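You operate a simulated robot arm through the tools that you are given. There is no shell and no other tool. Be economical: measure what you need, move in short steps, check, and stop when the job is done.

The job below is to be done with a simulated robot arm. You get a single attempt, and the scene is never put back.

Task
Check in both returned films: lock and shelve the complete one, the other goes to QUERY unlocked.
Fine: they stand in the returns rack; use the book reader.

The check looks at the end state, three seconds after you hand in, the way a careful person would. Anything else that was tipped, shoved, dropped, spilled or broken makes it a failure.

Robot
A 7-joint arm with a two-finger parallel gripper on a trunk, on a base that drives. Base frame: it is fixed to the floor where the robot stands at the start and does not move with it; the origin is under the middle of the robot, x ahead of it, y to its left, z up. Units: cm, degrees, N and s.
With the tool pointing down near the work surface it reaches from about 38 to 76 cm from the robot's upright axis, wherever it stands. Its first joint turns from -143.0 to 143.0 degrees. Places, roughly: book [-300, 125, 75]; book reader's stand [-360, 80, 80]; film case [-300, 100, 75]. Payload 3 kg.
The tool frame sits at the grasp point between the pads (the TCP): z along the fingers, y along the line on which they close. The tips reach 3 cm beyond it. Largest opening 11 cm; finger width 2, thickness 1; the body of the gripper, 4.8 by 11.2 cm, starts 5.5 cm behind the TCP.
Orientation is that of the tool frame in the base frame, as a unit quaternion [w, x, y, z]. With the fingers straight down and closing along the base's y, the tool's x points along the base's -x, its y along +y and its z along -z.

Tools
- The arm moves only by the tool jog_arm. Its argument "commands" is one flat list of numbers, 7 for each row, row after row: the closure, from 0 (fully open) to 1 (shut), then the shift along the tool's x, y, z in cm, then the turn, a rotation vector about the tool's x, y, z in rad. In form: [jaw, dx, dy, dz, wx, wy, wz, jaw, dx, dy, dz, wx, wy, wz, ...]. A call has 1 to 8 rows; each row shifts and turns the commanded pose from where the row before left it, along the tool's axes as they then stand. Rows are played at 5 a second. More than 5 cm and 8.6 degrees between two rows, or a gripper value outside its range, and nothing of the call is played. A pose out of reach is approached as far as the arm can. The call stops where the force on the tool passes 40 N (or 10 N more than at its start, if that is more) or the arm is blocked; 0.2 s more then pass. Each finger travels about 10.8 cm/s and halts on what it meets, pressing with about 43 N; the grip force reading is that of the motor and also rises with nothing between the fingers. The clock runs only during rows and for 0.2 s after the last one: add rows that do not move to give the fingers time. It gives the time, the measured TCP pose, the force on the tool (base axes), the opening and the grip force at its end, in the units of the frame above (readings bear some noise), with the torque about the TCP (base axes, N m) and any sound that the robot's microphone picked up.
- Cameras (640 x 400 px; columns grow to the right, rows downward): "scene" is now at [16.64, 1.45, 168.67]; the picture's right is [0.18, -0.98, -0.00], its down [-0.65, -0.12, -0.75] and it looks along [0.74, 0.13, -0.66] (base axes); focal length 250 px, centre (320, 200). "wrist" rides on the gripper at [7.2, 1.7, -10.3] in the tool frame; the picture's right is [-0.23, 0.97, 0.00], its down [-0.76, -0.18, -0.62] and it looks along [-0.61, -0.14, 0.78] (tool axes); focal length 222 px, centre (320, 200). There is no depth. A picture from a camera that has moved, and an enlarged one, comes with that camera's place and axes in the base frame and with its lens.
- camera(camera): a new picture of that camera. No time passes.
- move_column(by): slides the trunk up (or, below 0, down) by that many cm; the arm and the scene camera ride with it, the base frame stays. It gives what a move gives, with no picture.
- base_move(legs): drives the robot by 1 to 6 legs, each [ahead, left, turn to the left] in cm, cm and degrees, along the robot's own axes; the way and the turn of a leg run together, so that a leg with both is an arc; at most 150 cm and 180 degrees a leg. The arm and the cameras ride along, it lands a little off, and it stops where it bumps. It gives what a move gives.
- pan_tilt(pan, tilt): turns the head with the scene camera to pan (to the left, within 86 degrees either way) and tilt (down, from -29 to 69), counted from straight ahead of the robot. It gives what a move gives.
- enlarge(camera, box): a new picture of the part [left, top, right, bottom] of that camera's present view, enlarged. No time passes.
- hand_in(): hands the job in; it is judged then, once.

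Work in short steps. Places have to be worked out from the pictures, the camera data and where the tool is seen: move nearer, look again, correct. Check each grasp and each placing, and mend what went wrong. You have 135 turns and 112 pictures in all, those below and enlarged ones among them. Open the gripper and draw the arm clear of the work before you hand the job in, unless the task says otherwise; then end with one line.

The tools are called after "Call:" as name(argument=value, ...) on one line, values as JSON. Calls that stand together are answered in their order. jog_arm: Moves the arm, as the interface text tells. Its arguments: {"type":"object","properties":{"commands":{"type":"array"}},"required":["commands"]} The other tools are called the same way: move_column (by) slides the trunk up or down; base_move (legs) drives the base; pan_tilt (pan, tilt) turns the head that bears the scene camera; camera (camera) takes a picture; enlarge (camera, box) takes an enlarged picture of a part of a camera's view; hand_in () hands the job in.

At the start:

```text
time: 0.0
tool_pos: [60.58, 18.5, 117.67]
tcp_rot: [0.0, 0.0, 1.0, 0.0]
contact_force: [1.1, -0.7, 0.5]
moment: [0.0, -0.03, 0.01]
finger_gap: 11.0
grip_force: 0.0
trunk travel left (down, up): [-80.0, 9.0]
robot x, y, heading: [-0.05, -0.04, 0.3]
head pan, tilt: [10.2, 41.1]
```

scene: 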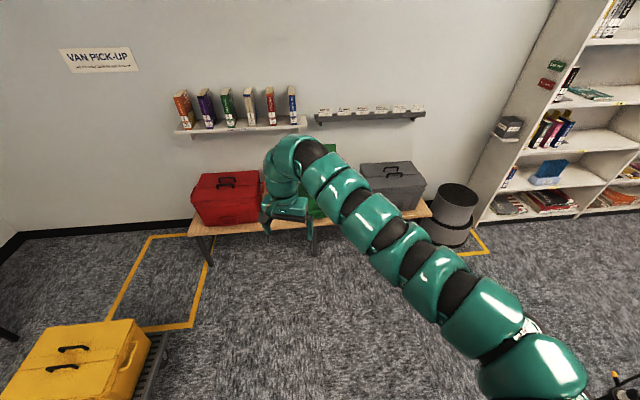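
wrist: 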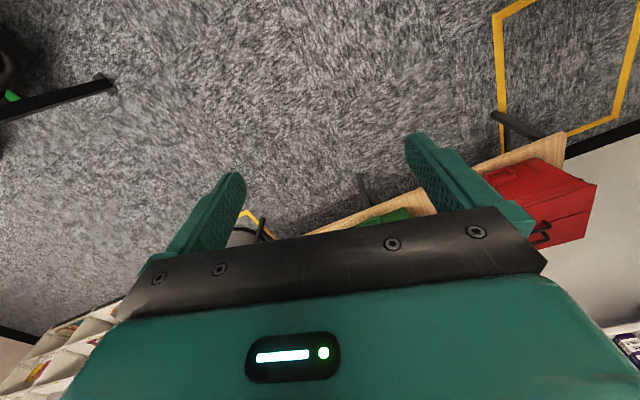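

The work places are behind the robot, so I look left and right first before driving.

Call:
pan_tilt(pan=86, tilt=25)

Call:
camera(camera="scene")

Call:
pan_tilt(pan=-86, tilt=25)

Call:
camera(camera="scene")

```text
time: 1.5
tool_pos: [60.54, 18.33, 117.65]
tcp_rot: [0.0, 0.0, 1.0, 0.0]
contact_force: [0.1, 1.0, 0.1]
moment: [0.02, -0.01, 0.01]
finger_gap: 11.0
grip_force: 0.1
trunk travel left (down, up): [-80.0, 9.0]
robot x, y, heading: [-0.21, -0.11, -0.0]
head pan, tilt: [85.9, 25.0]
```

```text
109 pictures are left
camera scene: at [9.0, 9.14, 171.16], right [1.0, -0.07, 0.0], down [-0.03, -0.42, -0.91], along [0.06, 0.9, -0.42], focal length 250 px, centre (320, 200)
```

scene: 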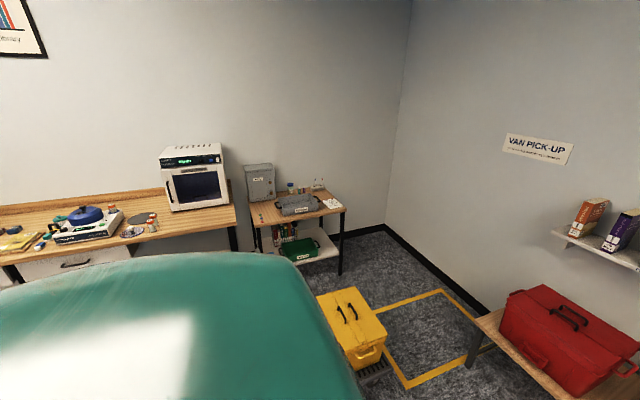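

```text
time: 4.1
tool_pos: [60.59, 18.45, 117.66]
tcp_rot: [0.0, 0.0, 1.0, -0.001]
contact_force: [0.2, 0.3, 0.0]
moment: [0.05, -0.02, -0.01]
finger_gap: 10.97
grip_force: 0.0
trunk travel left (down, up): [-80.0, 9.0]
robot x, y, heading: [-0.11, -0.21, 0.1]
head pan, tilt: [-85.9, 25.0]
```

```text
108 pictures are left
camera scene: at [9.0, -9.24, 171.16], right [-1.0, -0.07, 0.0], down [-0.03, 0.42, -0.91], along [0.06, -0.9, -0.42], focal length 250 px, centre (320, 200)
```

scene: 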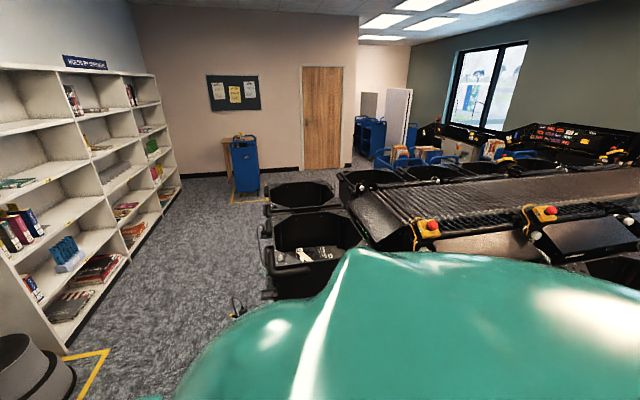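

I turn the robot to face left/back, to see the area at negative x.

Call:
base_move(legs=[[0, 0, 165]])

Call:
pan_tilt(pan=0, tilt=20)

Call:
camera(camera="scene")

Call:
pan_tilt(pan=-50, tilt=25)

Call:
camera(camera="scene")

```text
time: 11.2
tool_pos: [-63.37, -1.76, 117.68]
tcp_rot: [0.0, 0.991, -0.134, 0.0]
contact_force: [0.3, 0.4, 0.0]
moment: [0.0, -0.01, 0.02]
finger_gap: 11.01
grip_force: 0.1
trunk travel left (down, up): [-80.0, 9.0]
robot x, y, heading: [0.09, 0.22, 164.6]
head pan, tilt: [-85.9, 25.0]
```

```text
time: 12.8
tool_pos: [-63.42, -1.71, 117.57]
tcp_rot: [0.0, 0.991, -0.135, 0.0]
contact_force: [0.2, 0.1, -0.2]
moment: [0.0, 0.04, 0.03]
finger_gap: 10.99
grip_force: 0.0
trunk travel left (down, up): [-80.0, 9.0]
robot x, y, heading: [0.29, -0.03, 164.4]
head pan, tilt: [0.0, 20.0]
```

```text
107 pictures are left
camera scene: at [-16.39, 4.57, 171.97], right [0.27, 0.96, 0.0], down [0.33, -0.09, -0.94], along [-0.91, 0.25, -0.34], focal length 250 px, centre (320, 200)
```

scene: 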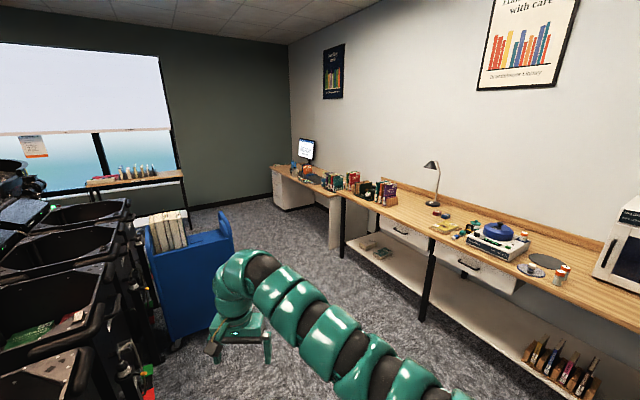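

```text
time: 14.0
tool_pos: [-63.28, -1.7, 117.67]
tcp_rot: [0.0, 0.991, -0.133, 0.0]
contact_force: [-0.2, -0.5, -0.4]
moment: [-0.02, 0.0, -0.02]
finger_gap: 10.99
grip_force: 0.0
trunk travel left (down, up): [-80.0, 9.0]
robot x, y, heading: [0.13, -0.15, 164.7]
head pan, tilt: [-50.0, 25.0]
```

```text
106 pictures are left
camera scene: at [-11.26, 10.47, 171.16], right [0.91, 0.42, 0.0], down [0.18, -0.38, -0.91], along [-0.38, 0.82, -0.42], focal length 250 px, centre (320, 200)
```

scene: 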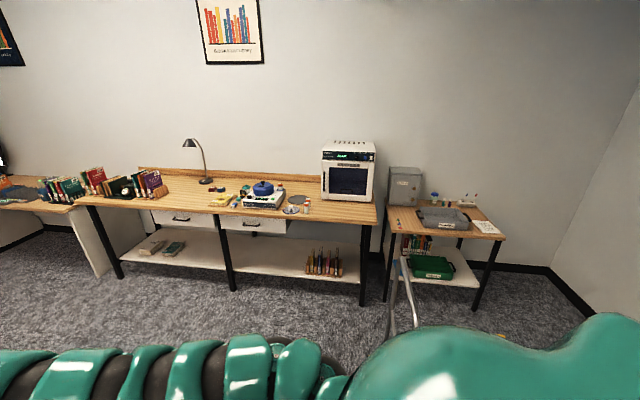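

The desk with the books lies at about x −300…−400, y 90–140; a blue cart stands at about (−240, −60). I drive along the present heading, with margin, and look again.

Call:
base_move(legs=[[150, 0, 0], [50, 0, 0]])

Call:
pan_tilt(pan=-15, tilt=35)

Call:
camera(camera="scene")

```text
time: 24.0
tool_pos: [-256.28, 52.19, 117.68]
tcp_rot: [0.0, 0.991, -0.136, -0.001]
contact_force: [-0.2, -0.4, -0.2]
moment: [-0.01, 0.0, 0.01]
finger_gap: 11.0
grip_force: 0.1
trunk travel left (down, up): [-80.0, 9.0]
robot x, y, heading: [-192.71, 53.48, 164.3]
head pan, tilt: [-50.0, 25.0]
```

```text
time: 25.0
tool_pos: [-256.22, 52.23, 117.6]
tcp_rot: [0.0, 0.991, -0.136, -0.001]
contact_force: [0.4, -0.2, -0.7]
moment: [0.05, 0.0, 0.0]
finger_gap: 10.99
grip_force: 0.1
trunk travel left (down, up): [-80.0, 9.0]
robot x, y, heading: [-192.74, 53.52, 164.4]
head pan, tilt: [-15.0, 35.0]
```

```text
105 pictures are left
camera scene: at [-207.75, 60.17, 169.58], right [0.51, 0.86, 0.0], down [0.49, -0.29, -0.82], along [-0.7, 0.42, -0.57], focal length 250 px, centre (320, 200)
```

scene: 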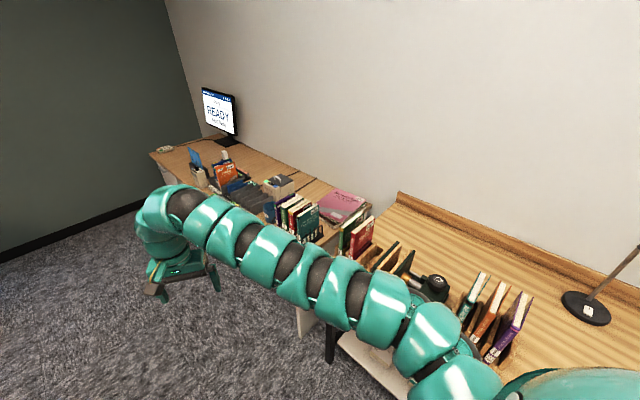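

Here's the circulation desk with the screen; I enlarge the relevant parts.

Call:
enlarge(camera="scene", box=[150, 80, 390, 230])

Call:
enlarge(camera="scene", box=[330, 190, 570, 340])

```text
2.67 times, centred on (270, 155) of scene
camera zoom: at [-207.75, 60.17, 169.58], right [0.51, 0.86, 0.0], down [0.49, -0.29, -0.82], along [-0.7, 0.42, -0.57], focal length 666 px, centre (453, 320)
```

zoom: 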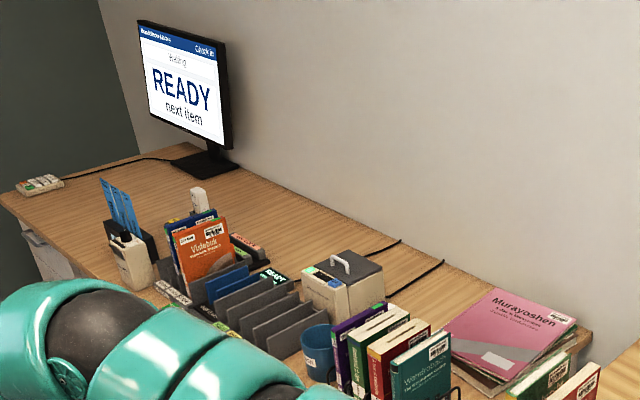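

```text
2.67 times, centred on (450, 265) of scene
camera zoom: at [-207.75, 60.17, 169.58], right [0.51, 0.86, 0.0], down [0.49, -0.29, -0.82], along [-0.7, 0.42, -0.57], focal length 666 px, centre (-27, 27)
```

zoom: 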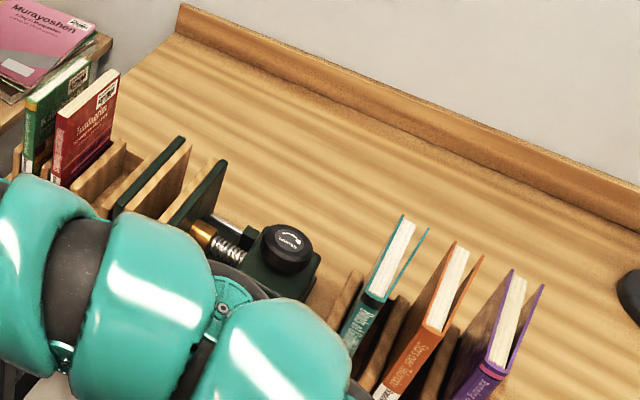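

The desk wall runs at about 17° to the base axes, so the desk faces heading ≈107°. I drive in front of it and turn to face it.

Call:
base_move(legs=[[80, 35, 0], [30, 18, 0], [0, 0, -57]])

Call:
pan_tilt(pan=0, tilt=45)

Call:
camera(camera="scene")

Call:
camera(camera="wrist")

```text
time: 34.0
tool_pos: [-348.08, 85.46, 117.75]
tcp_rot: [0.0, 0.8, -0.6, 0.0]
contact_force: [0.2, 0.4, -0.4]
moment: [0.01, -0.01, -0.01]
finger_gap: 11.0
grip_force: 0.0
trunk travel left (down, up): [-80.0, 9.0]
robot x, y, heading: [-313.58, 32.48, 106.2]
head pan, tilt: [-15.0, 35.0]
```

```text
time: 34.8
tool_pos: [-348.11, 85.22, 117.67]
tcp_rot: [0.0, 0.8, -0.6, -0.001]
contact_force: [0.5, 0.1, 0.0]
moment: [-0.05, 0.01, 0.02]
finger_gap: 10.98
grip_force: 0.1
trunk travel left (down, up): [-80.0, 9.0]
robot x, y, heading: [-313.87, 32.35, 106.2]
head pan, tilt: [0.0, 45.0]
```

```text
102 pictures are left
camera scene: at [-317.64, 47.78, 168.1], right [0.96, 0.28, 0.0], down [0.2, -0.68, -0.71], along [-0.2, 0.68, -0.71], focal length 250 px, centre (320, 200)
```

scene: 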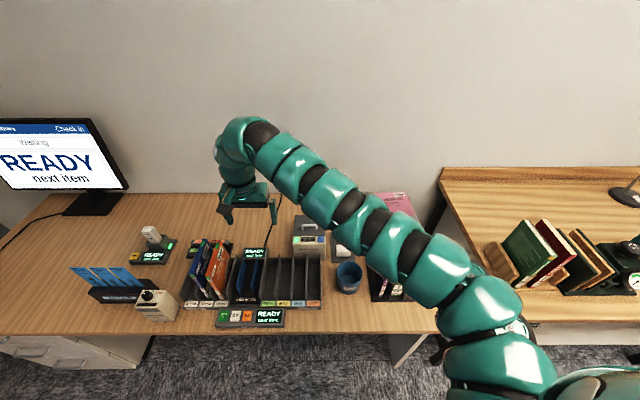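

```text
101 pictures are left
camera wrist: at [-347.82, 77.97, 127.91], right [-1.0, -0.06, 0.0], down [-0.04, 0.78, 0.62], along [-0.04, 0.62, -0.78], focal length 222 px, centre (320, 200)
```

wrist: 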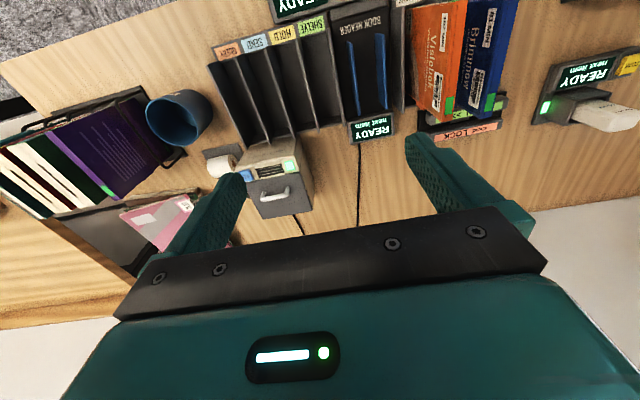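

The check-in station is in view. I enlarge it.

Call:
enlarge(camera="scene", box=[180, 210, 340, 335])

Call:
enlarge(camera="scene", box=[60, 210, 220, 335])

Call:
enlarge(camera="wrist", box=[200, 0, 420, 160])

Call:
enlarge(camera="wrist", box=[400, 0, 640, 160])

```text
3.20 times, centred on (260, 272) of scene
camera zoom: at [-317.64, 47.78, 168.1], right [0.96, 0.28, 0.0], down [0.2, -0.68, -0.71], along [-0.2, 0.68, -0.71], focal length 799 px, centre (512, -32)
```

zoom: 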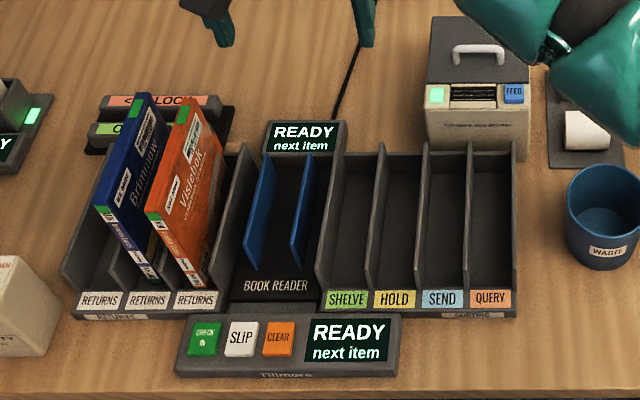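

```text
3.20 times, centred on (140, 272) of scene
camera zoom: at [-317.64, 47.78, 168.1], right [0.96, 0.28, 0.0], down [0.2, -0.68, -0.71], along [-0.2, 0.68, -0.71], focal length 799 px, centre (896, -32)
```

zoom: 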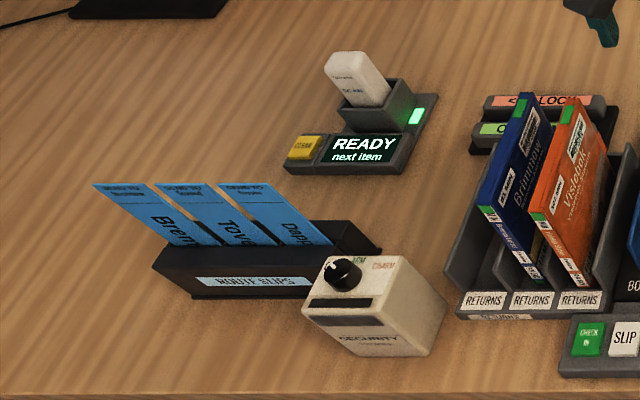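

```text
2.50 times, centred on (310, 80) of wrist
camera zoom: at [-347.82, 77.97, 127.91], right [-1.0, -0.06, 0.0], down [-0.04, 0.78, 0.62], along [-0.04, 0.62, -0.78], focal length 555 px, centre (345, 500)
```

zoom: 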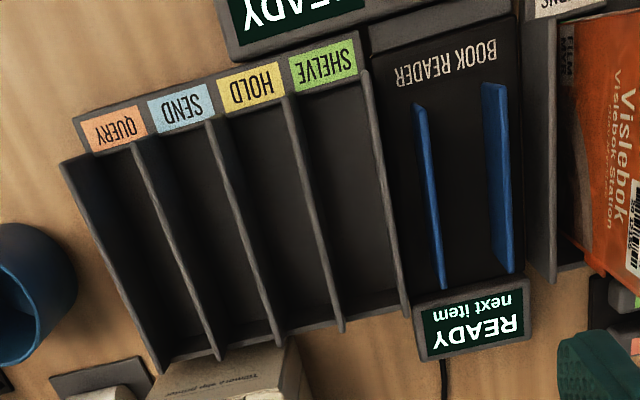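

```text
2.50 times, centred on (520, 80) of wrist
camera zoom: at [-347.82, 77.97, 127.91], right [-1.0, -0.06, 0.0], down [-0.04, 0.78, 0.62], along [-0.04, 0.62, -0.78], focal length 555 px, centre (-180, 500)
```

zoom: 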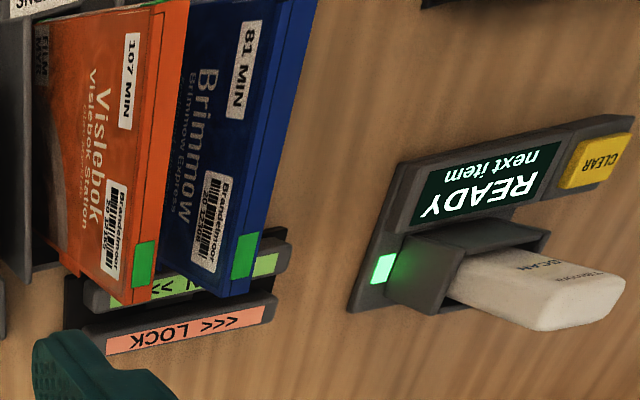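

The films stand in the returns rack (two cases, spines toward me), the LOCK/OPEN device is behind the rack, and the reader is right of it. I shift the base 27 cm left so the work is centred, then look closely.

Call:
base_move(legs=[[0, 27, 0.8]])

Call:
jog_arm(commands=[0, 0, 0, 4, 0, 0, 0, 0, 0, 0, 4, 0, 0, 0, 0, -3, 0, 4, 0, 0, 0])

Call:
camera(camera="wrist")

Call:
camera(camera="scene")

```text
time: 36.7
tool_pos: [-374.96, 77.08, 117.65]
tcp_rot: [0.0, 0.804, -0.594, 0.0]
contact_force: [-0.5, -0.3, -1.4]
moment: [0.02, -0.03, 0.0]
finger_gap: 10.99
grip_force: 0.1
trunk travel left (down, up): [-80.0, 9.0]
robot x, y, heading: [-339.46, 24.63, 107.6]
head pan, tilt: [0.0, 45.0]
```

```text
time: 37.5
tool_pos: [-375.79, 79.89, 105.47]
tcp_rot: [0.0, 0.804, -0.595, 0.001]
contact_force: [0.1, 0.4, -0.4]
moment: [-0.04, -0.02, -0.01]
finger_gap: 11.01
grip_force: 0.0
trunk travel left (down, up): [-80.0, 9.0]
robot x, y, heading: [-339.22, 24.56, 106.8]
head pan, tilt: [0.0, 45.0]
```

```text
96 pictures are left
camera wrist: at [-375.32, 72.61, 115.67], right [-1.0, -0.07, 0.0], down [-0.05, 0.78, 0.62], along [-0.04, 0.62, -0.78], focal length 222 px, centre (320, 200)
```

wrist: 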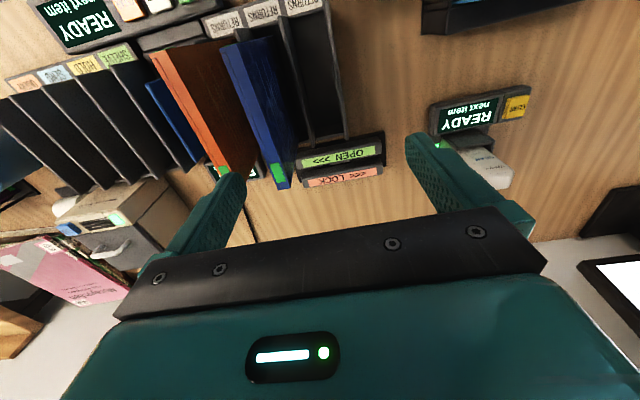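

```text
95 pictures are left
camera scene: at [-343.91, 40.11, 168.07], right [0.96, 0.29, 0.0], down [0.21, -0.68, -0.71], along [-0.21, 0.67, -0.71], focal length 250 px, centre (320, 200)
```

scene: 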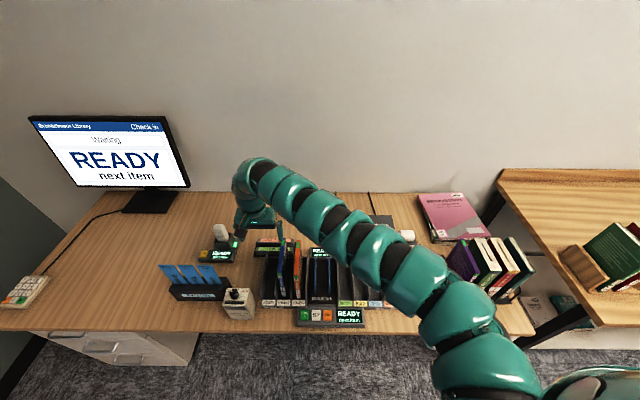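

Call:
enlarge(camera="wrist", box=[140, 0, 400, 195])

Call:
enlarge(camera="scene", box=[215, 225, 345, 330])

```text
2.05 times, centred on (270, 98) of wrist
camera zoom: at [-375.32, 72.61, 115.67], right [-1.0, -0.07, 0.0], down [-0.05, 0.78, 0.62], along [-0.04, 0.62, -0.78], focal length 456 px, centre (423, 410)
```

zoom: 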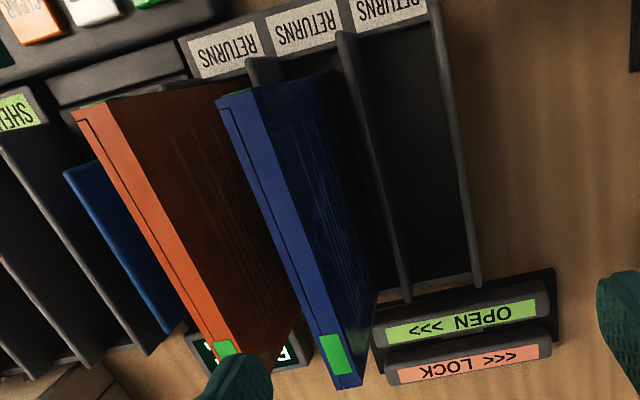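

```text
3.81 times, centred on (280, 278) of scene
camera zoom: at [-343.91, 40.11, 168.07], right [0.96, 0.29, 0.0], down [0.21, -0.68, -0.71], along [-0.21, 0.67, -0.71], focal length 951 px, centre (472, -95)
```

zoom: 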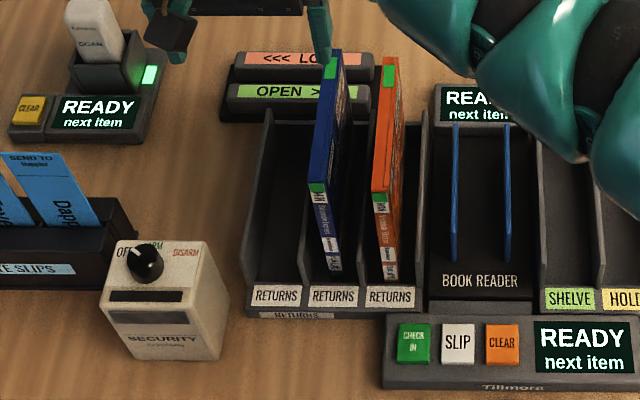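

Triangulating from both views: case tops are at z≈94; the orange case's top runs (−362.5,76.1)→(−366.8,89.1). I move above it with a half-closed gripper, then check by wrist view.

Call:
jog_arm(commands=[0.25, 0.2, -4, 0, 0, 0, 0, 0.5, 0.2, -4, 0, 0, 0, 0, 0.5, 0.27, -3.4, 0, 0, 0, 0, 0.5, 0, 0, 4, 0, 0, 0, 0.5, 0, 0, 0, 0, 0, 0])

Call:
camera(camera="wrist")

Call:
enlarge(camera="scene", box=[215, 175, 375, 300])

```text
time: 38.7
tool_pos: [-366.25, 84.4, 101.32]
tcp_rot: [0.001, 0.805, -0.593, -0.001]
contact_force: [0.2, 0.2, -0.9]
moment: [0.0, 0.05, 0.0]
finger_gap: 5.52
grip_force: 0.1
out of reach, approached as far as the arm can: row 2, 3
trunk travel left (down, up): [-80.0, 9.0]
robot x, y, heading: [-339.44, 24.32, 107.2]
head pan, tilt: [0.0, 45.0]
```

```text
92 pictures are left
camera wrist: at [-365.65, 77.02, 111.48], right [-1.0, -0.07, 0.0], down [-0.05, 0.78, 0.62], along [-0.05, 0.62, -0.78], focal length 222 px, centre (320, 200)
```

wrist: 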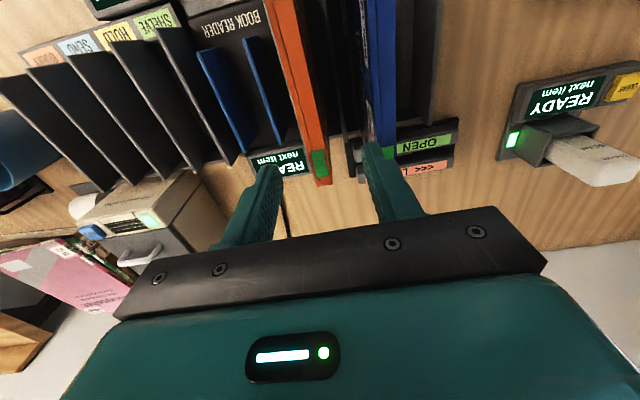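

```text
3.20 times, centred on (295, 238) of scene
camera zoom: at [-343.52, 39.93, 168.11], right [0.96, 0.29, 0.0], down [0.21, -0.68, -0.71], along [-0.21, 0.68, -0.71], focal length 799 px, centre (400, 80)
```

zoom: 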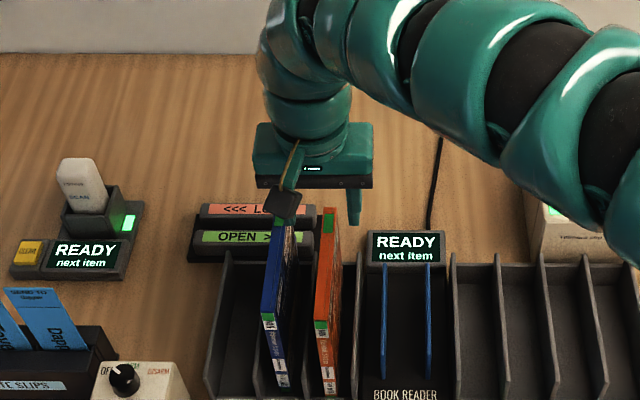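

The arm nears its reach limit here, so I bring the base 7 cm nearer and pull the tool back, also centring over the orange case.

Call:
base_move(legs=[[7, 0, 0]])

Call:
jog_arm(commands=[0.5, 4, -0.5, 0, 0, 0, 0, 0.5, 4, -0.4, 0, 0, 0, 0])

```text
time: 39.7
tool_pos: [-368.42, 90.95, 101.17]
tcp_rot: [0.001, 0.805, -0.593, -0.001]
contact_force: [-0.4, 0.5, -0.1]
moment: [-0.03, 0.0, 0.0]
finger_gap: 5.49
grip_force: 0.0
trunk travel left (down, up): [-80.0, 9.0]
robot x, y, heading: [-341.69, 31.24, 107.2]
head pan, tilt: [0.0, 45.0]
```

```text
time: 40.3
tool_pos: [-369.1, 87.42, 98.97]
tcp_rot: [0.0, 0.804, -0.594, 0.0]
contact_force: [-0.4, -0.5, -0.6]
moment: [0.01, 0.0, 0.0]
finger_gap: 5.52
grip_force: 0.1
out of reach, approached as far as the arm can: row 1, 2
trunk travel left (down, up): [-80.0, 9.0]
robot x, y, heading: [-341.38, 31.09, 107.2]
head pan, tilt: [0.0, 45.0]
```

The limit seems to come from the trunk standing too high. I raise the tool in the arm, to then lower the trunk.

Call:
jog_arm(commands=[0.5, 0, 0, -4, 0, 0, 0, 0.5, 0, 0, -4, 0, 0, 0, 0.5, 0, 0, -4, 0, 0, 0, 0.5, 0, 0, -4, 0, 0, 0, 0.5, 0, 0, -4, 0, 0, 0, 0.5, 0, 0, -4, 0, 0, 0])

```text
time: 41.7
tool_pos: [-370.87, 89.21, 122.63]
tcp_rot: [0.0, 0.805, -0.594, 0.0]
contact_force: [-0.2, 0.6, -0.2]
moment: [0.03, 0.03, 0.03]
finger_gap: 5.49
grip_force: 0.0
out of reach, approached as far as the arm can: row 1, 2, 3
trunk travel left (down, up): [-80.0, 9.0]
robot x, y, heading: [-341.13, 31.35, 107.2]
head pan, tilt: [0.0, 45.0]
```

Call:
move_column(by=-20)

Call:
jog_arm(commands=[0.5, 3, -3, 0, 0, 0, 0, 0.5, 3, -3, 0, 0, 0, 0])

```text
time: 43.9
tool_pos: [-370.78, 89.21, 102.56]
tcp_rot: [0.001, 0.804, -0.594, 0.0]
contact_force: [-0.4, 0.2, -0.5]
moment: [-0.02, 0.02, 0.0]
finger_gap: 5.48
grip_force: 0.0
trunk travel left (down, up): [-60.0, 29.0]
robot x, y, heading: [-341.22, 31.17, 107.5]
head pan, tilt: [0.0, 45.0]
```

```text
time: 44.5
tool_pos: [-369.86, 88.69, 102.42]
tcp_rot: [0.0, 0.805, -0.594, -0.001]
contact_force: [-0.1, -0.2, 0.3]
moment: [-0.01, 0.0, 0.03]
finger_gap: 5.52
grip_force: 0.1
out of reach, approached as far as the arm can: row 1, 2
trunk travel left (down, up): [-60.0, 29.0]
robot x, y, heading: [-341.3, 31.15, 107.2]
head pan, tilt: [0.0, 45.0]
```

I test small sideways steps to learn the limit's nature, and look.

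Call:
jog_arm(commands=[0.5, 0, -2, 0, 0, 0, 0, 0.5, 0, -2, 0, 0, 0, 0, 0.5, 0, 0, 0, 0, 0, 0])

Call:
camera(camera="scene")

```text
time: 45.3
tool_pos: [-367.89, 89.37, 102.53]
tcp_rot: [0.001, 0.804, -0.594, -0.001]
contact_force: [-0.6, -0.9, -0.9]
moment: [-0.01, -0.01, 0.03]
finger_gap: 5.49
grip_force: 0.1
out of reach, approached as far as the arm can: row 2
trunk travel left (down, up): [-60.0, 29.0]
robot x, y, heading: [-341.39, 31.06, 107.2]
head pan, tilt: [0.0, 45.0]
```

```text
90 pictures are left
camera scene: at [-345.79, 46.53, 148.1], right [0.96, 0.3, 0.0], down [0.21, -0.68, -0.71], along [-0.21, 0.68, -0.71], focal length 250 px, centre (320, 200)
```

scene: 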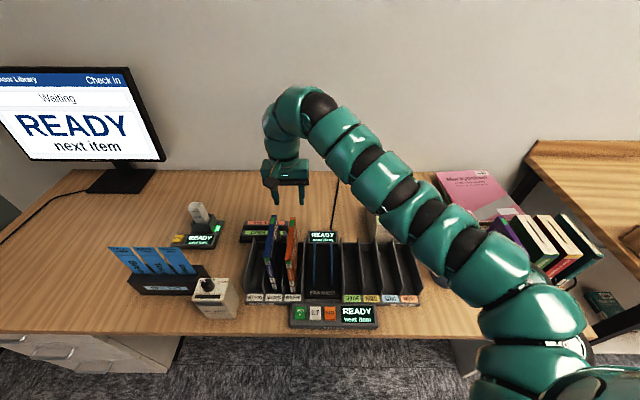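

The arm seems limited when the target's bearing falls near straight ahead (wrist limit); work goes well with targets ~20 cm to the left. I drive the base right 15 cm.

Call:
base_move(legs=[[0, -15, -0.5]])

Call:
jog_arm(commands=[0.5, 2, 3, 0, 0, 0, 0, 0.5, 2, 3, 0, 0, 0, 0, 0.5, 2, 3, 0, 0, 0, 0, 0.5, 1, 3, 0, 0, 0, 0])

```text
time: 46.7
tool_pos: [-353.11, 94.02, 102.67]
tcp_rot: [0.001, 0.802, -0.597, 0.0]
contact_force: [0.6, 0.2, 0.0]
moment: [-0.01, 0.06, -0.01]
finger_gap: 5.52
grip_force: 0.1
trunk travel left (down, up): [-60.0, 29.0]
robot x, y, heading: [-327.34, 35.59, 106.8]
head pan, tilt: [0.0, 45.0]
```

```text
time: 47.7
tool_pos: [-363.78, 85.48, 103.03]
tcp_rot: [0.001, 0.801, -0.598, 0.0]
contact_force: [0.5, -0.3, 0.4]
moment: [0.02, 0.02, 0.01]
finger_gap: 5.5
grip_force: 0.1
out of reach, approached as far as the arm can: row 1
trunk travel left (down, up): [-60.0, 29.0]
robot x, y, heading: [-327.19, 35.28, 106.7]
head pan, tilt: [0.0, 45.0]
```

Call:
jog_arm(commands=[0.5, 2.5, 1.6, 0, 0, 0, 0, 0.5, 0, 0, 2, 0, 0, 0])

Call:
camera(camera="wrist")

Call:
enlarge(camera="scene", box=[160, 160, 320, 285])

```text
time: 48.3
tool_pos: [-364.59, 82.77, 100.97]
tcp_rot: [0.001, 0.802, -0.597, 0.0]
contact_force: [-0.4, 0.7, 0.0]
moment: [0.0, 0.01, 0.02]
finger_gap: 5.48
grip_force: 0.1
trunk travel left (down, up): [-60.0, 29.0]
robot x, y, heading: [-327.42, 35.24, 106.3]
head pan, tilt: [0.0, 45.0]
```

```text
89 pictures are left
camera wrist: at [-364.14, 75.38, 111.26], right [-1.0, -0.06, 0.0], down [-0.05, 0.78, 0.62], along [-0.04, 0.62, -0.78], focal length 222 px, centre (320, 200)
```

wrist: 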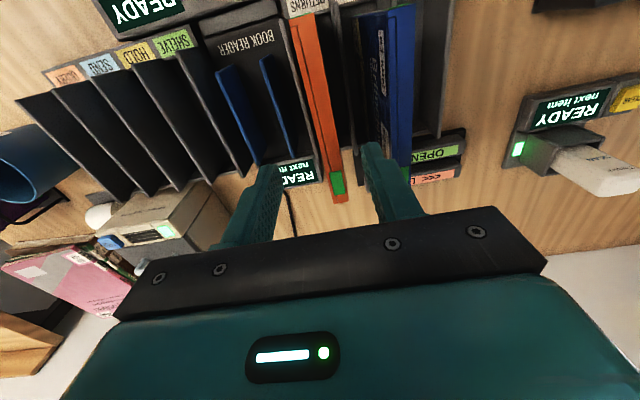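

```text
3.20 times, centred on (240, 222) of scene
camera zoom: at [-331.44, 50.96, 148.09], right [0.96, 0.29, 0.0], down [0.2, -0.68, -0.71], along [-0.2, 0.68, -0.71], focal length 799 px, centre (576, 128)
```

zoom: 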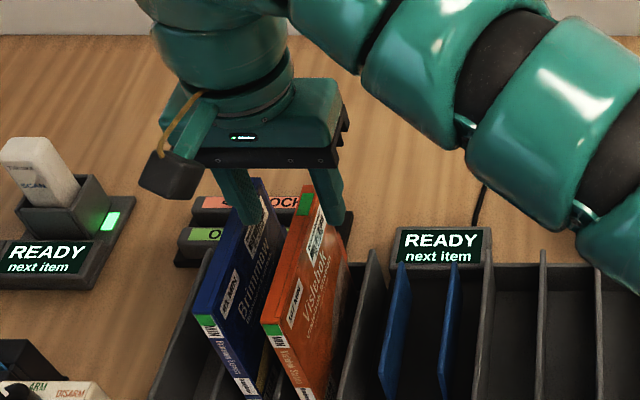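

The gripper straddles the orange case; I shift 0.3 cm left and descend so the tips go ~6 cm below the top edge, then close gently.

Call:
jog_arm(commands=[0.52, 0, 0.3, 2.5, 0, 0, 0, 0.52, 0, 0, 2.5, 0, 0, 0, 0.52, 0, 0, 2.5, 0, 0, 0, 0.52, 0, 0, 2.5, 0, 0, 0])

Call:
camera(camera="wrist")

```text
time: 49.3
tool_pos: [-364.88, 82.6, 90.89]
tcp_rot: [0.0, 0.802, -0.598, -0.001]
contact_force: [0.2, 0.0, -0.3]
moment: [0.01, -0.02, -0.01]
finger_gap: 5.3
grip_force: 0.0
trunk travel left (down, up): [-60.0, 29.0]
robot x, y, heading: [-327.44, 35.39, 107.0]
head pan, tilt: [0.0, 45.0]
```

```text
87 pictures are left
camera wrist: at [-364.41, 75.31, 101.2], right [-1.0, -0.06, 0.0], down [-0.05, 0.78, 0.62], along [-0.04, 0.62, -0.78], focal length 222 px, centre (320, 200)
```

wrist: 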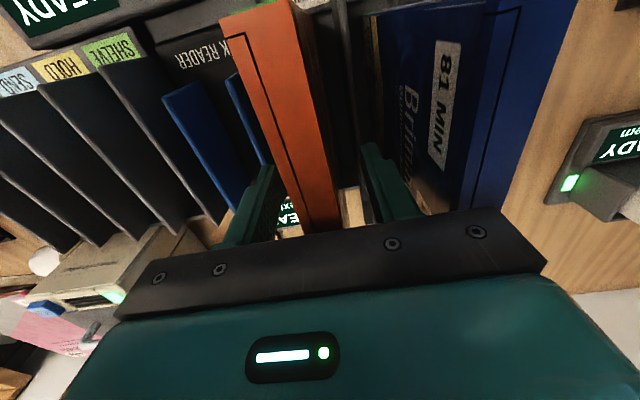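

The case is between the fingers; closing.

Call:
jog_arm(commands=[0.7, 0, 0, 0, 0, 0, 0, 0.85, 0, 0, 0, 0, 0, 0, 1, 0, 0, 0, 0, 0, 0, 1, 0, 0, 0, 0, 0, 0])

Call:
jog_arm(commands=[1, 0, 0, -3, 0, 0, 0, 1, 0, 0, -4, 0, 0, 0, 1, 0, 0, -4, 0, 0, 0, 1, 0, 0, -4, 0, 0, 0, 1, 0, 0, -3, 0, 0, 0])

Call:
camera(camera="scene")

Call:
camera(camera="wrist")

```text
time: 50.3
tool_pos: [-364.79, 82.72, 90.93]
tcp_rot: [0.001, 0.802, -0.597, -0.001]
contact_force: [0.2, 1.2, 1.3]
moment: [0.13, 0.09, 0.04]
finger_gap: 1.3
grip_force: 43.2
trunk travel left (down, up): [-60.0, 29.0]
robot x, y, heading: [-327.32, 35.87, 106.7]
head pan, tilt: [0.0, 45.0]
```

```text
time: 51.5
tool_pos: [-365.25, 82.98, 106.66]
tcp_rot: [0.001, 0.802, -0.597, -0.001]
contact_force: [-0.7, -0.4, -1.7]
moment: [-0.04, -0.02, 0.03]
finger_gap: 1.33
grip_force: 43.2
out of reach, approached as far as the arm can: row 5
trunk travel left (down, up): [-60.0, 29.0]
robot x, y, heading: [-327.07, 35.85, 106.6]
head pan, tilt: [0.0, 45.0]
```

```text
86 pictures are left
camera scene: at [-331.45, 50.96, 148.09], right [0.96, 0.29, 0.0], down [0.2, -0.68, -0.71], along [-0.2, 0.68, -0.71], focal length 250 px, centre (320, 200)
```

scene: 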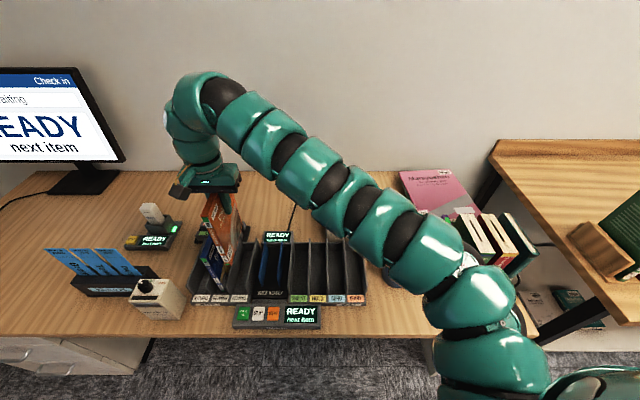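

```text
85 pictures are left
camera wrist: at [-364.91, 75.69, 116.78], right [-1.0, -0.06, 0.0], down [-0.05, 0.78, 0.62], along [-0.04, 0.62, -0.78], focal length 222 px, centre (320, 200)
```

wrist: 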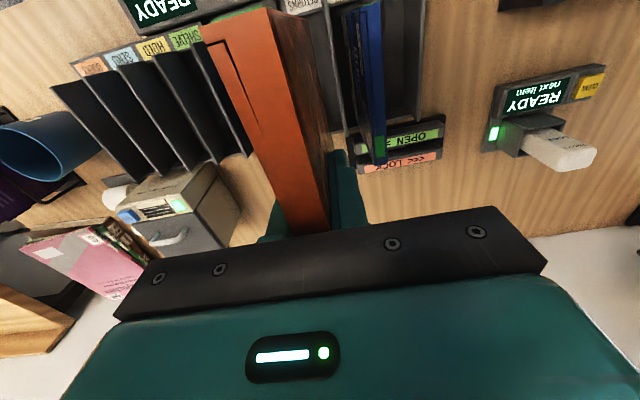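

Orange is gripped (1.3 cm) and lifted. The reader's guides centre near (−356.5, 84.3); I drive the base right ~9 cm carrying the case above it.

Call:
base_move(legs=[[-1, -9, 0]])

Call:
camera(camera="wrist")

Call:
enlarge(camera="scene", box=[160, 160, 320, 285])

```text
time: 52.6
tool_pos: [-356.42, 84.58, 106.56]
tcp_rot: [0.001, 0.802, -0.597, -0.001]
contact_force: [0.6, 0.7, -1.5]
moment: [0.05, 0.01, 0.01]
finger_gap: 1.3
grip_force: 42.9
trunk travel left (down, up): [-60.0, 29.0]
robot x, y, heading: [-317.94, 37.14, 106.7]
head pan, tilt: [0.0, 45.0]
```

```text
84 pictures are left
camera wrist: at [-355.92, 77.27, 116.79], right [-1.0, -0.06, 0.0], down [-0.05, 0.78, 0.62], along [-0.04, 0.62, -0.78], focal length 222 px, centre (320, 200)
```

wrist: 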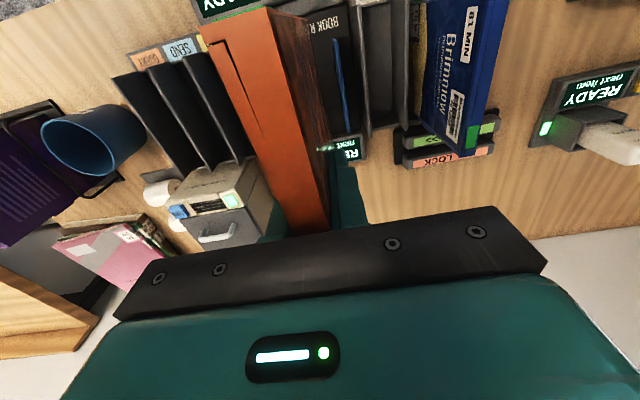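

```text
3.20 times, centred on (240, 222) of scene
camera zoom: at [-322.4, 52.58, 148.1], right [0.96, 0.29, 0.0], down [0.2, -0.68, -0.71], along [-0.2, 0.68, -0.71], focal length 799 px, centre (576, 128)
```

zoom: 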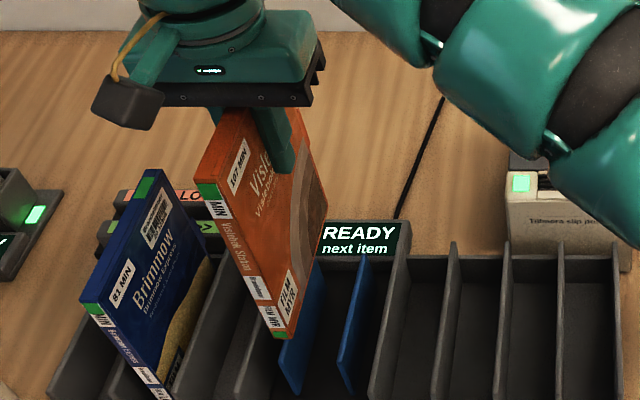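

The case bottom (≈z 90.7) lines up over the guides. I lower it by 7 cm and check.

Call:
jog_arm(commands=[1, 0, 0.1, 2.5, 0, 0, 0, 1, 0, 0, 2.5, 0, 0, 0, 1, 0, 0, 2, 0, 0, 0])

Call:
enlarge(camera="scene", box=[160, 180, 320, 305])

```text
time: 53.4
tool_pos: [-356.51, 84.59, 99.43]
tcp_rot: [0.001, 0.803, -0.597, -0.001]
contact_force: [0.0, -0.6, -0.7]
moment: [-0.01, 0.0, 0.0]
finger_gap: 1.32
grip_force: 43.8
trunk travel left (down, up): [-60.0, 29.0]
robot x, y, heading: [-318.1, 37.26, 106.6]
head pan, tilt: [0.0, 45.0]
```

```text
3.20 times, centred on (240, 242) of scene
camera zoom: at [-322.57, 52.56, 148.1], right [0.96, 0.29, 0.0], down [0.2, -0.68, -0.71], along [-0.2, 0.68, -0.71], focal length 799 px, centre (576, 64)
```

zoom: 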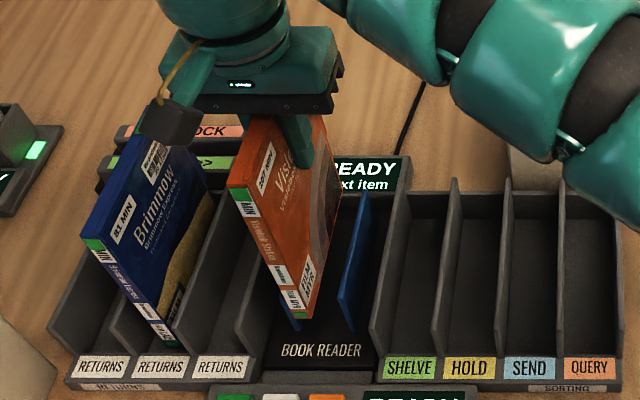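

Well centred between the blue guides. Lowering gently until contact.

Call:
jog_arm(commands=[1, 0, 0, 2, 0, 0, 0, 1, 0, 0, 1.5, 0, 0, 0, 1, 0, 0, 1, 0, 0, 0])

Call:
enlarge(camera="scene", box=[160, 180, 320, 305])

```text
time: 54.2
tool_pos: [-356.59, 84.62, 94.9]
tcp_rot: [0.001, 0.802, -0.597, -0.001]
contact_force: [0.4, -0.4, -0.5]
moment: [0.02, -0.03, 0.01]
finger_gap: 1.3
grip_force: 43.1
trunk travel left (down, up): [-60.0, 29.0]
robot x, y, heading: [-318.44, 37.18, 106.9]
head pan, tilt: [0.0, 45.0]
```

```text
3.20 times, centred on (240, 242) of scene
camera zoom: at [-322.57, 52.55, 148.1], right [0.96, 0.29, 0.0], down [0.2, -0.68, -0.71], along [-0.2, 0.68, -0.71], focal length 799 px, centre (576, 64)
```

zoom: 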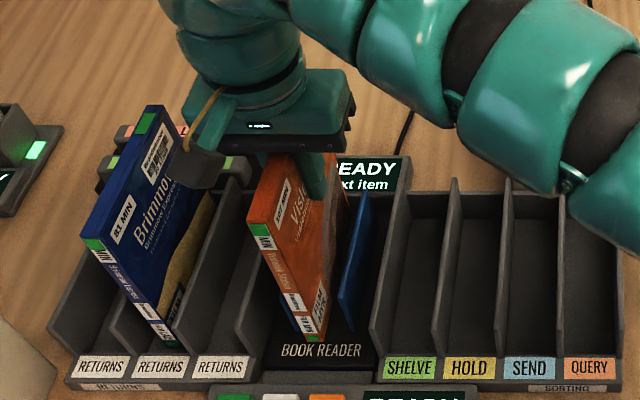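

Call:
jog_arm(commands=[1, 0, 0, 0.7, 0, 0, 0, 1, 0, 0, 0.7, 0, 0, 0])

Call:
jog_arm(commands=[1, 0, 0, 0.6, 0, 0, 0, 1, 0, 0, 0.4, 0, 0, 0])

Call:
camera(camera="scene")

```text
time: 54.8
tool_pos: [-356.66, 84.57, 93.61]
tcp_rot: [0.0, 0.802, -0.597, -0.001]
contact_force: [0.3, 0.2, -0.5]
moment: [-0.05, -0.03, 0.0]
finger_gap: 1.31
grip_force: 43.0
trunk travel left (down, up): [-60.0, 29.0]
robot x, y, heading: [-318.26, 37.52, 106.9]
head pan, tilt: [0.0, 45.0]
```

```text
time: 55.4
tool_pos: [-356.58, 84.7, 92.53]
tcp_rot: [0.001, 0.802, -0.597, -0.002]
contact_force: [-0.1, -0.2, 0.1]
moment: [-0.01, 0.01, -0.06]
finger_gap: 1.32
grip_force: 43.5
trunk travel left (down, up): [-60.0, 29.0]
robot x, y, heading: [-318.18, 37.2, 106.8]
head pan, tilt: [0.0, 45.0]
```

```text
80 pictures are left
camera scene: at [-322.57, 52.55, 148.1], right [0.96, 0.29, 0.0], down [0.2, -0.68, -0.71], along [-0.2, 0.68, -0.71], focal length 250 px, centre (320, 200)
```

scene: 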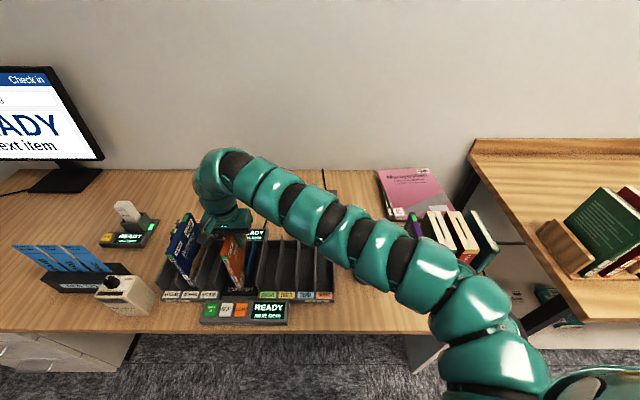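

Call:
jog_arm(commands=[1, 0, 0, 0.4, 0, 0, 0, 1, 0, 0, 0.4, 0, 0, 0])

Call:
jog_arm(commands=[1, 0, 0, 0.3, 0, 0, 0, 1, 0, 0, 0.3, 0, 0, 0])

Call:
enlarge(camera="scene", box=[180, 200, 300, 325])

```text
time: 56.0
tool_pos: [-356.59, 84.51, 91.79]
tcp_rot: [0.001, 0.802, -0.597, -0.001]
contact_force: [-0.7, 0.6, -0.1]
moment: [-0.05, 0.03, 0.02]
finger_gap: 1.31
grip_force: 43.7
trunk travel left (down, up): [-60.0, 29.0]
robot x, y, heading: [-318.05, 37.27, 106.7]
head pan, tilt: [0.0, 45.0]
```

```text
time: 56.6
tool_pos: [-356.55, 84.45, 91.43]
tcp_rot: [-0.001, 0.802, -0.598, -0.003]
contact_force: [-2.9, 5.7, 33.2]
moment: [-0.28, 0.02, -0.13]
finger_gap: 1.35
grip_force: 42.8
trunk travel left (down, up): [-60.0, 29.0]
robot x, y, heading: [-318.54, 36.98, 107.0]
head pan, tilt: [0.0, 45.0]
```

```text
3.20 times, centred on (240, 262) of scene
camera zoom: at [-322.42, 52.38, 148.17], right [0.96, 0.29, 0.0], down [0.2, -0.68, -0.71], along [-0.2, 0.68, -0.71], focal length 799 px, centre (576, 0)
```

zoom: 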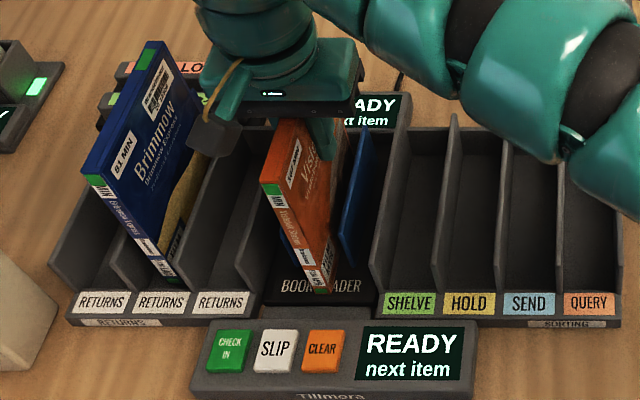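

Contact at TCP z≈91.4. Relieve slightly, release and lift off, then look.

Call:
jog_arm(commands=[1, 0, 0, -0.25, 0, 0, 0, 0.8, 0, 0, 0, 0, 0, 0, 0.62, 0, 0, 0, 0, 0, 0, 0.62, 0, 0, -1, 0, 0, 0])

Call:
camera(camera="wrist")

Call:
enlarge(camera="scene", box=[180, 200, 300, 325])

```text
time: 57.6
tool_pos: [-356.6, 84.59, 92.49]
tcp_rot: [0.001, 0.802, -0.597, 0.0]
contact_force: [0.9, -0.3, -0.4]
moment: [0.0, 0.02, 0.03]
finger_gap: 4.19
grip_force: 0.1
trunk travel left (down, up): [-60.0, 29.0]
robot x, y, heading: [-317.85, 37.29, 106.6]
head pan, tilt: [0.0, 45.0]
```

```text
78 pictures are left
camera wrist: at [-356.15, 77.24, 102.72], right [-1.0, -0.06, 0.0], down [-0.05, 0.78, 0.62], along [-0.04, 0.62, -0.78], focal length 222 px, centre (320, 200)
```

wrist: 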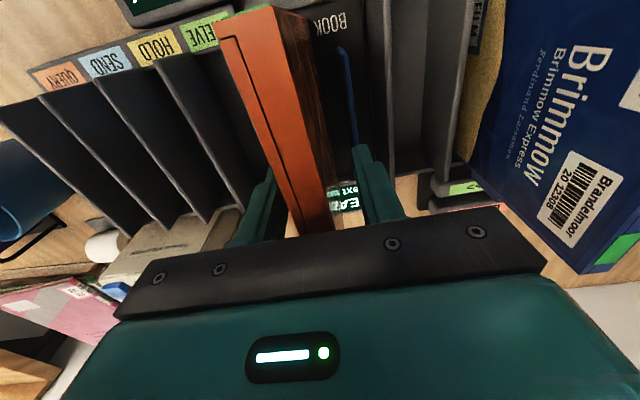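

```text
3.20 times, centred on (240, 262) of scene
camera zoom: at [-322.56, 52.52, 148.1], right [0.96, 0.29, 0.0], down [0.2, -0.68, -0.71], along [-0.2, 0.68, -0.71], focal length 799 px, centre (576, 0)
```

zoom: 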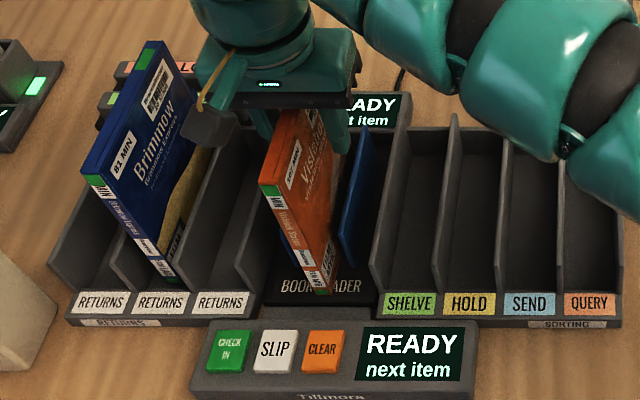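

It stands free. I lift clear and look at the display and monitor.

Call:
jog_arm(commands=[0.62, 0, 0, -3, 0, 0, 0, 0.62, 0, 0, -4, 0, 0, 0, 0.62, 0, 0, -4, 0, 0, 0, 0.62, 0, 0, 0, 0, 0, 0, 0.62, 0, 0, 0, 0, 0, 0])

Call:
pan_tilt(pan=22, tilt=42)

Call:
camera(camera="scene")

Call:
enlarge(camera="scene", box=[240, 190, 400, 315])

```text
time: 58.8
tool_pos: [-356.62, 84.48, 103.54]
tcp_rot: [0.002, 0.802, -0.597, 0.0]
contact_force: [-0.3, -0.3, -0.1]
moment: [0.01, -0.01, 0.0]
finger_gap: 4.18
grip_force: 0.0
trunk travel left (down, up): [-60.0, 29.0]
robot x, y, heading: [-318.42, 37.38, 107.0]
head pan, tilt: [0.0, 45.0]
```

```text
time: 59.6
tool_pos: [-356.58, 84.48, 103.48]
tcp_rot: [0.002, 0.802, -0.597, 0.0]
contact_force: [1.0, -1.0, 0.0]
moment: [0.0, -0.02, 0.03]
finger_gap: 4.19
grip_force: 0.0
trunk travel left (down, up): [-60.0, 29.0]
robot x, y, heading: [-318.13, 36.99, 106.9]
head pan, tilt: [22.0, 42.0]
```

```text
76 pictures are left
camera scene: at [-325.45, 51.28, 148.53], right [0.78, 0.63, 0.0], down [0.42, -0.52, -0.74], along [-0.46, 0.58, -0.67], focal length 250 px, centre (320, 200)
```

scene: 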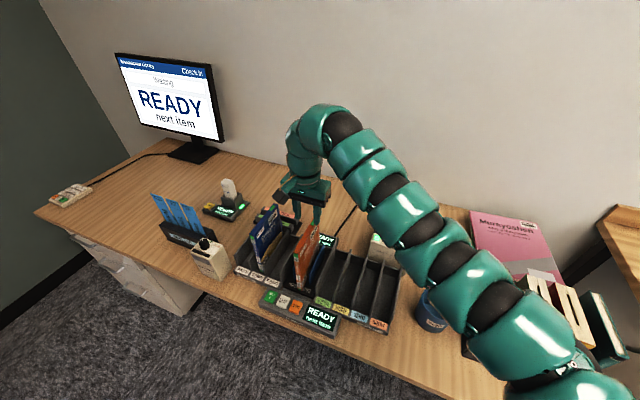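

```text
3.20 times, centred on (320, 252) of scene
camera zoom: at [-325.45, 51.28, 148.53], right [0.78, 0.63, 0.0], down [0.42, -0.52, -0.74], along [-0.46, 0.58, -0.67], focal length 799 px, centre (320, 32)
```

zoom: 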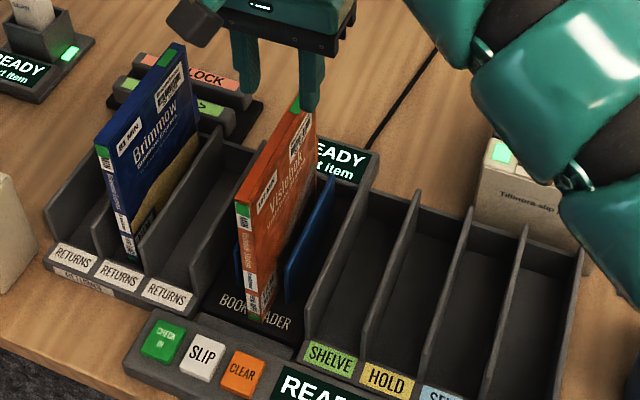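

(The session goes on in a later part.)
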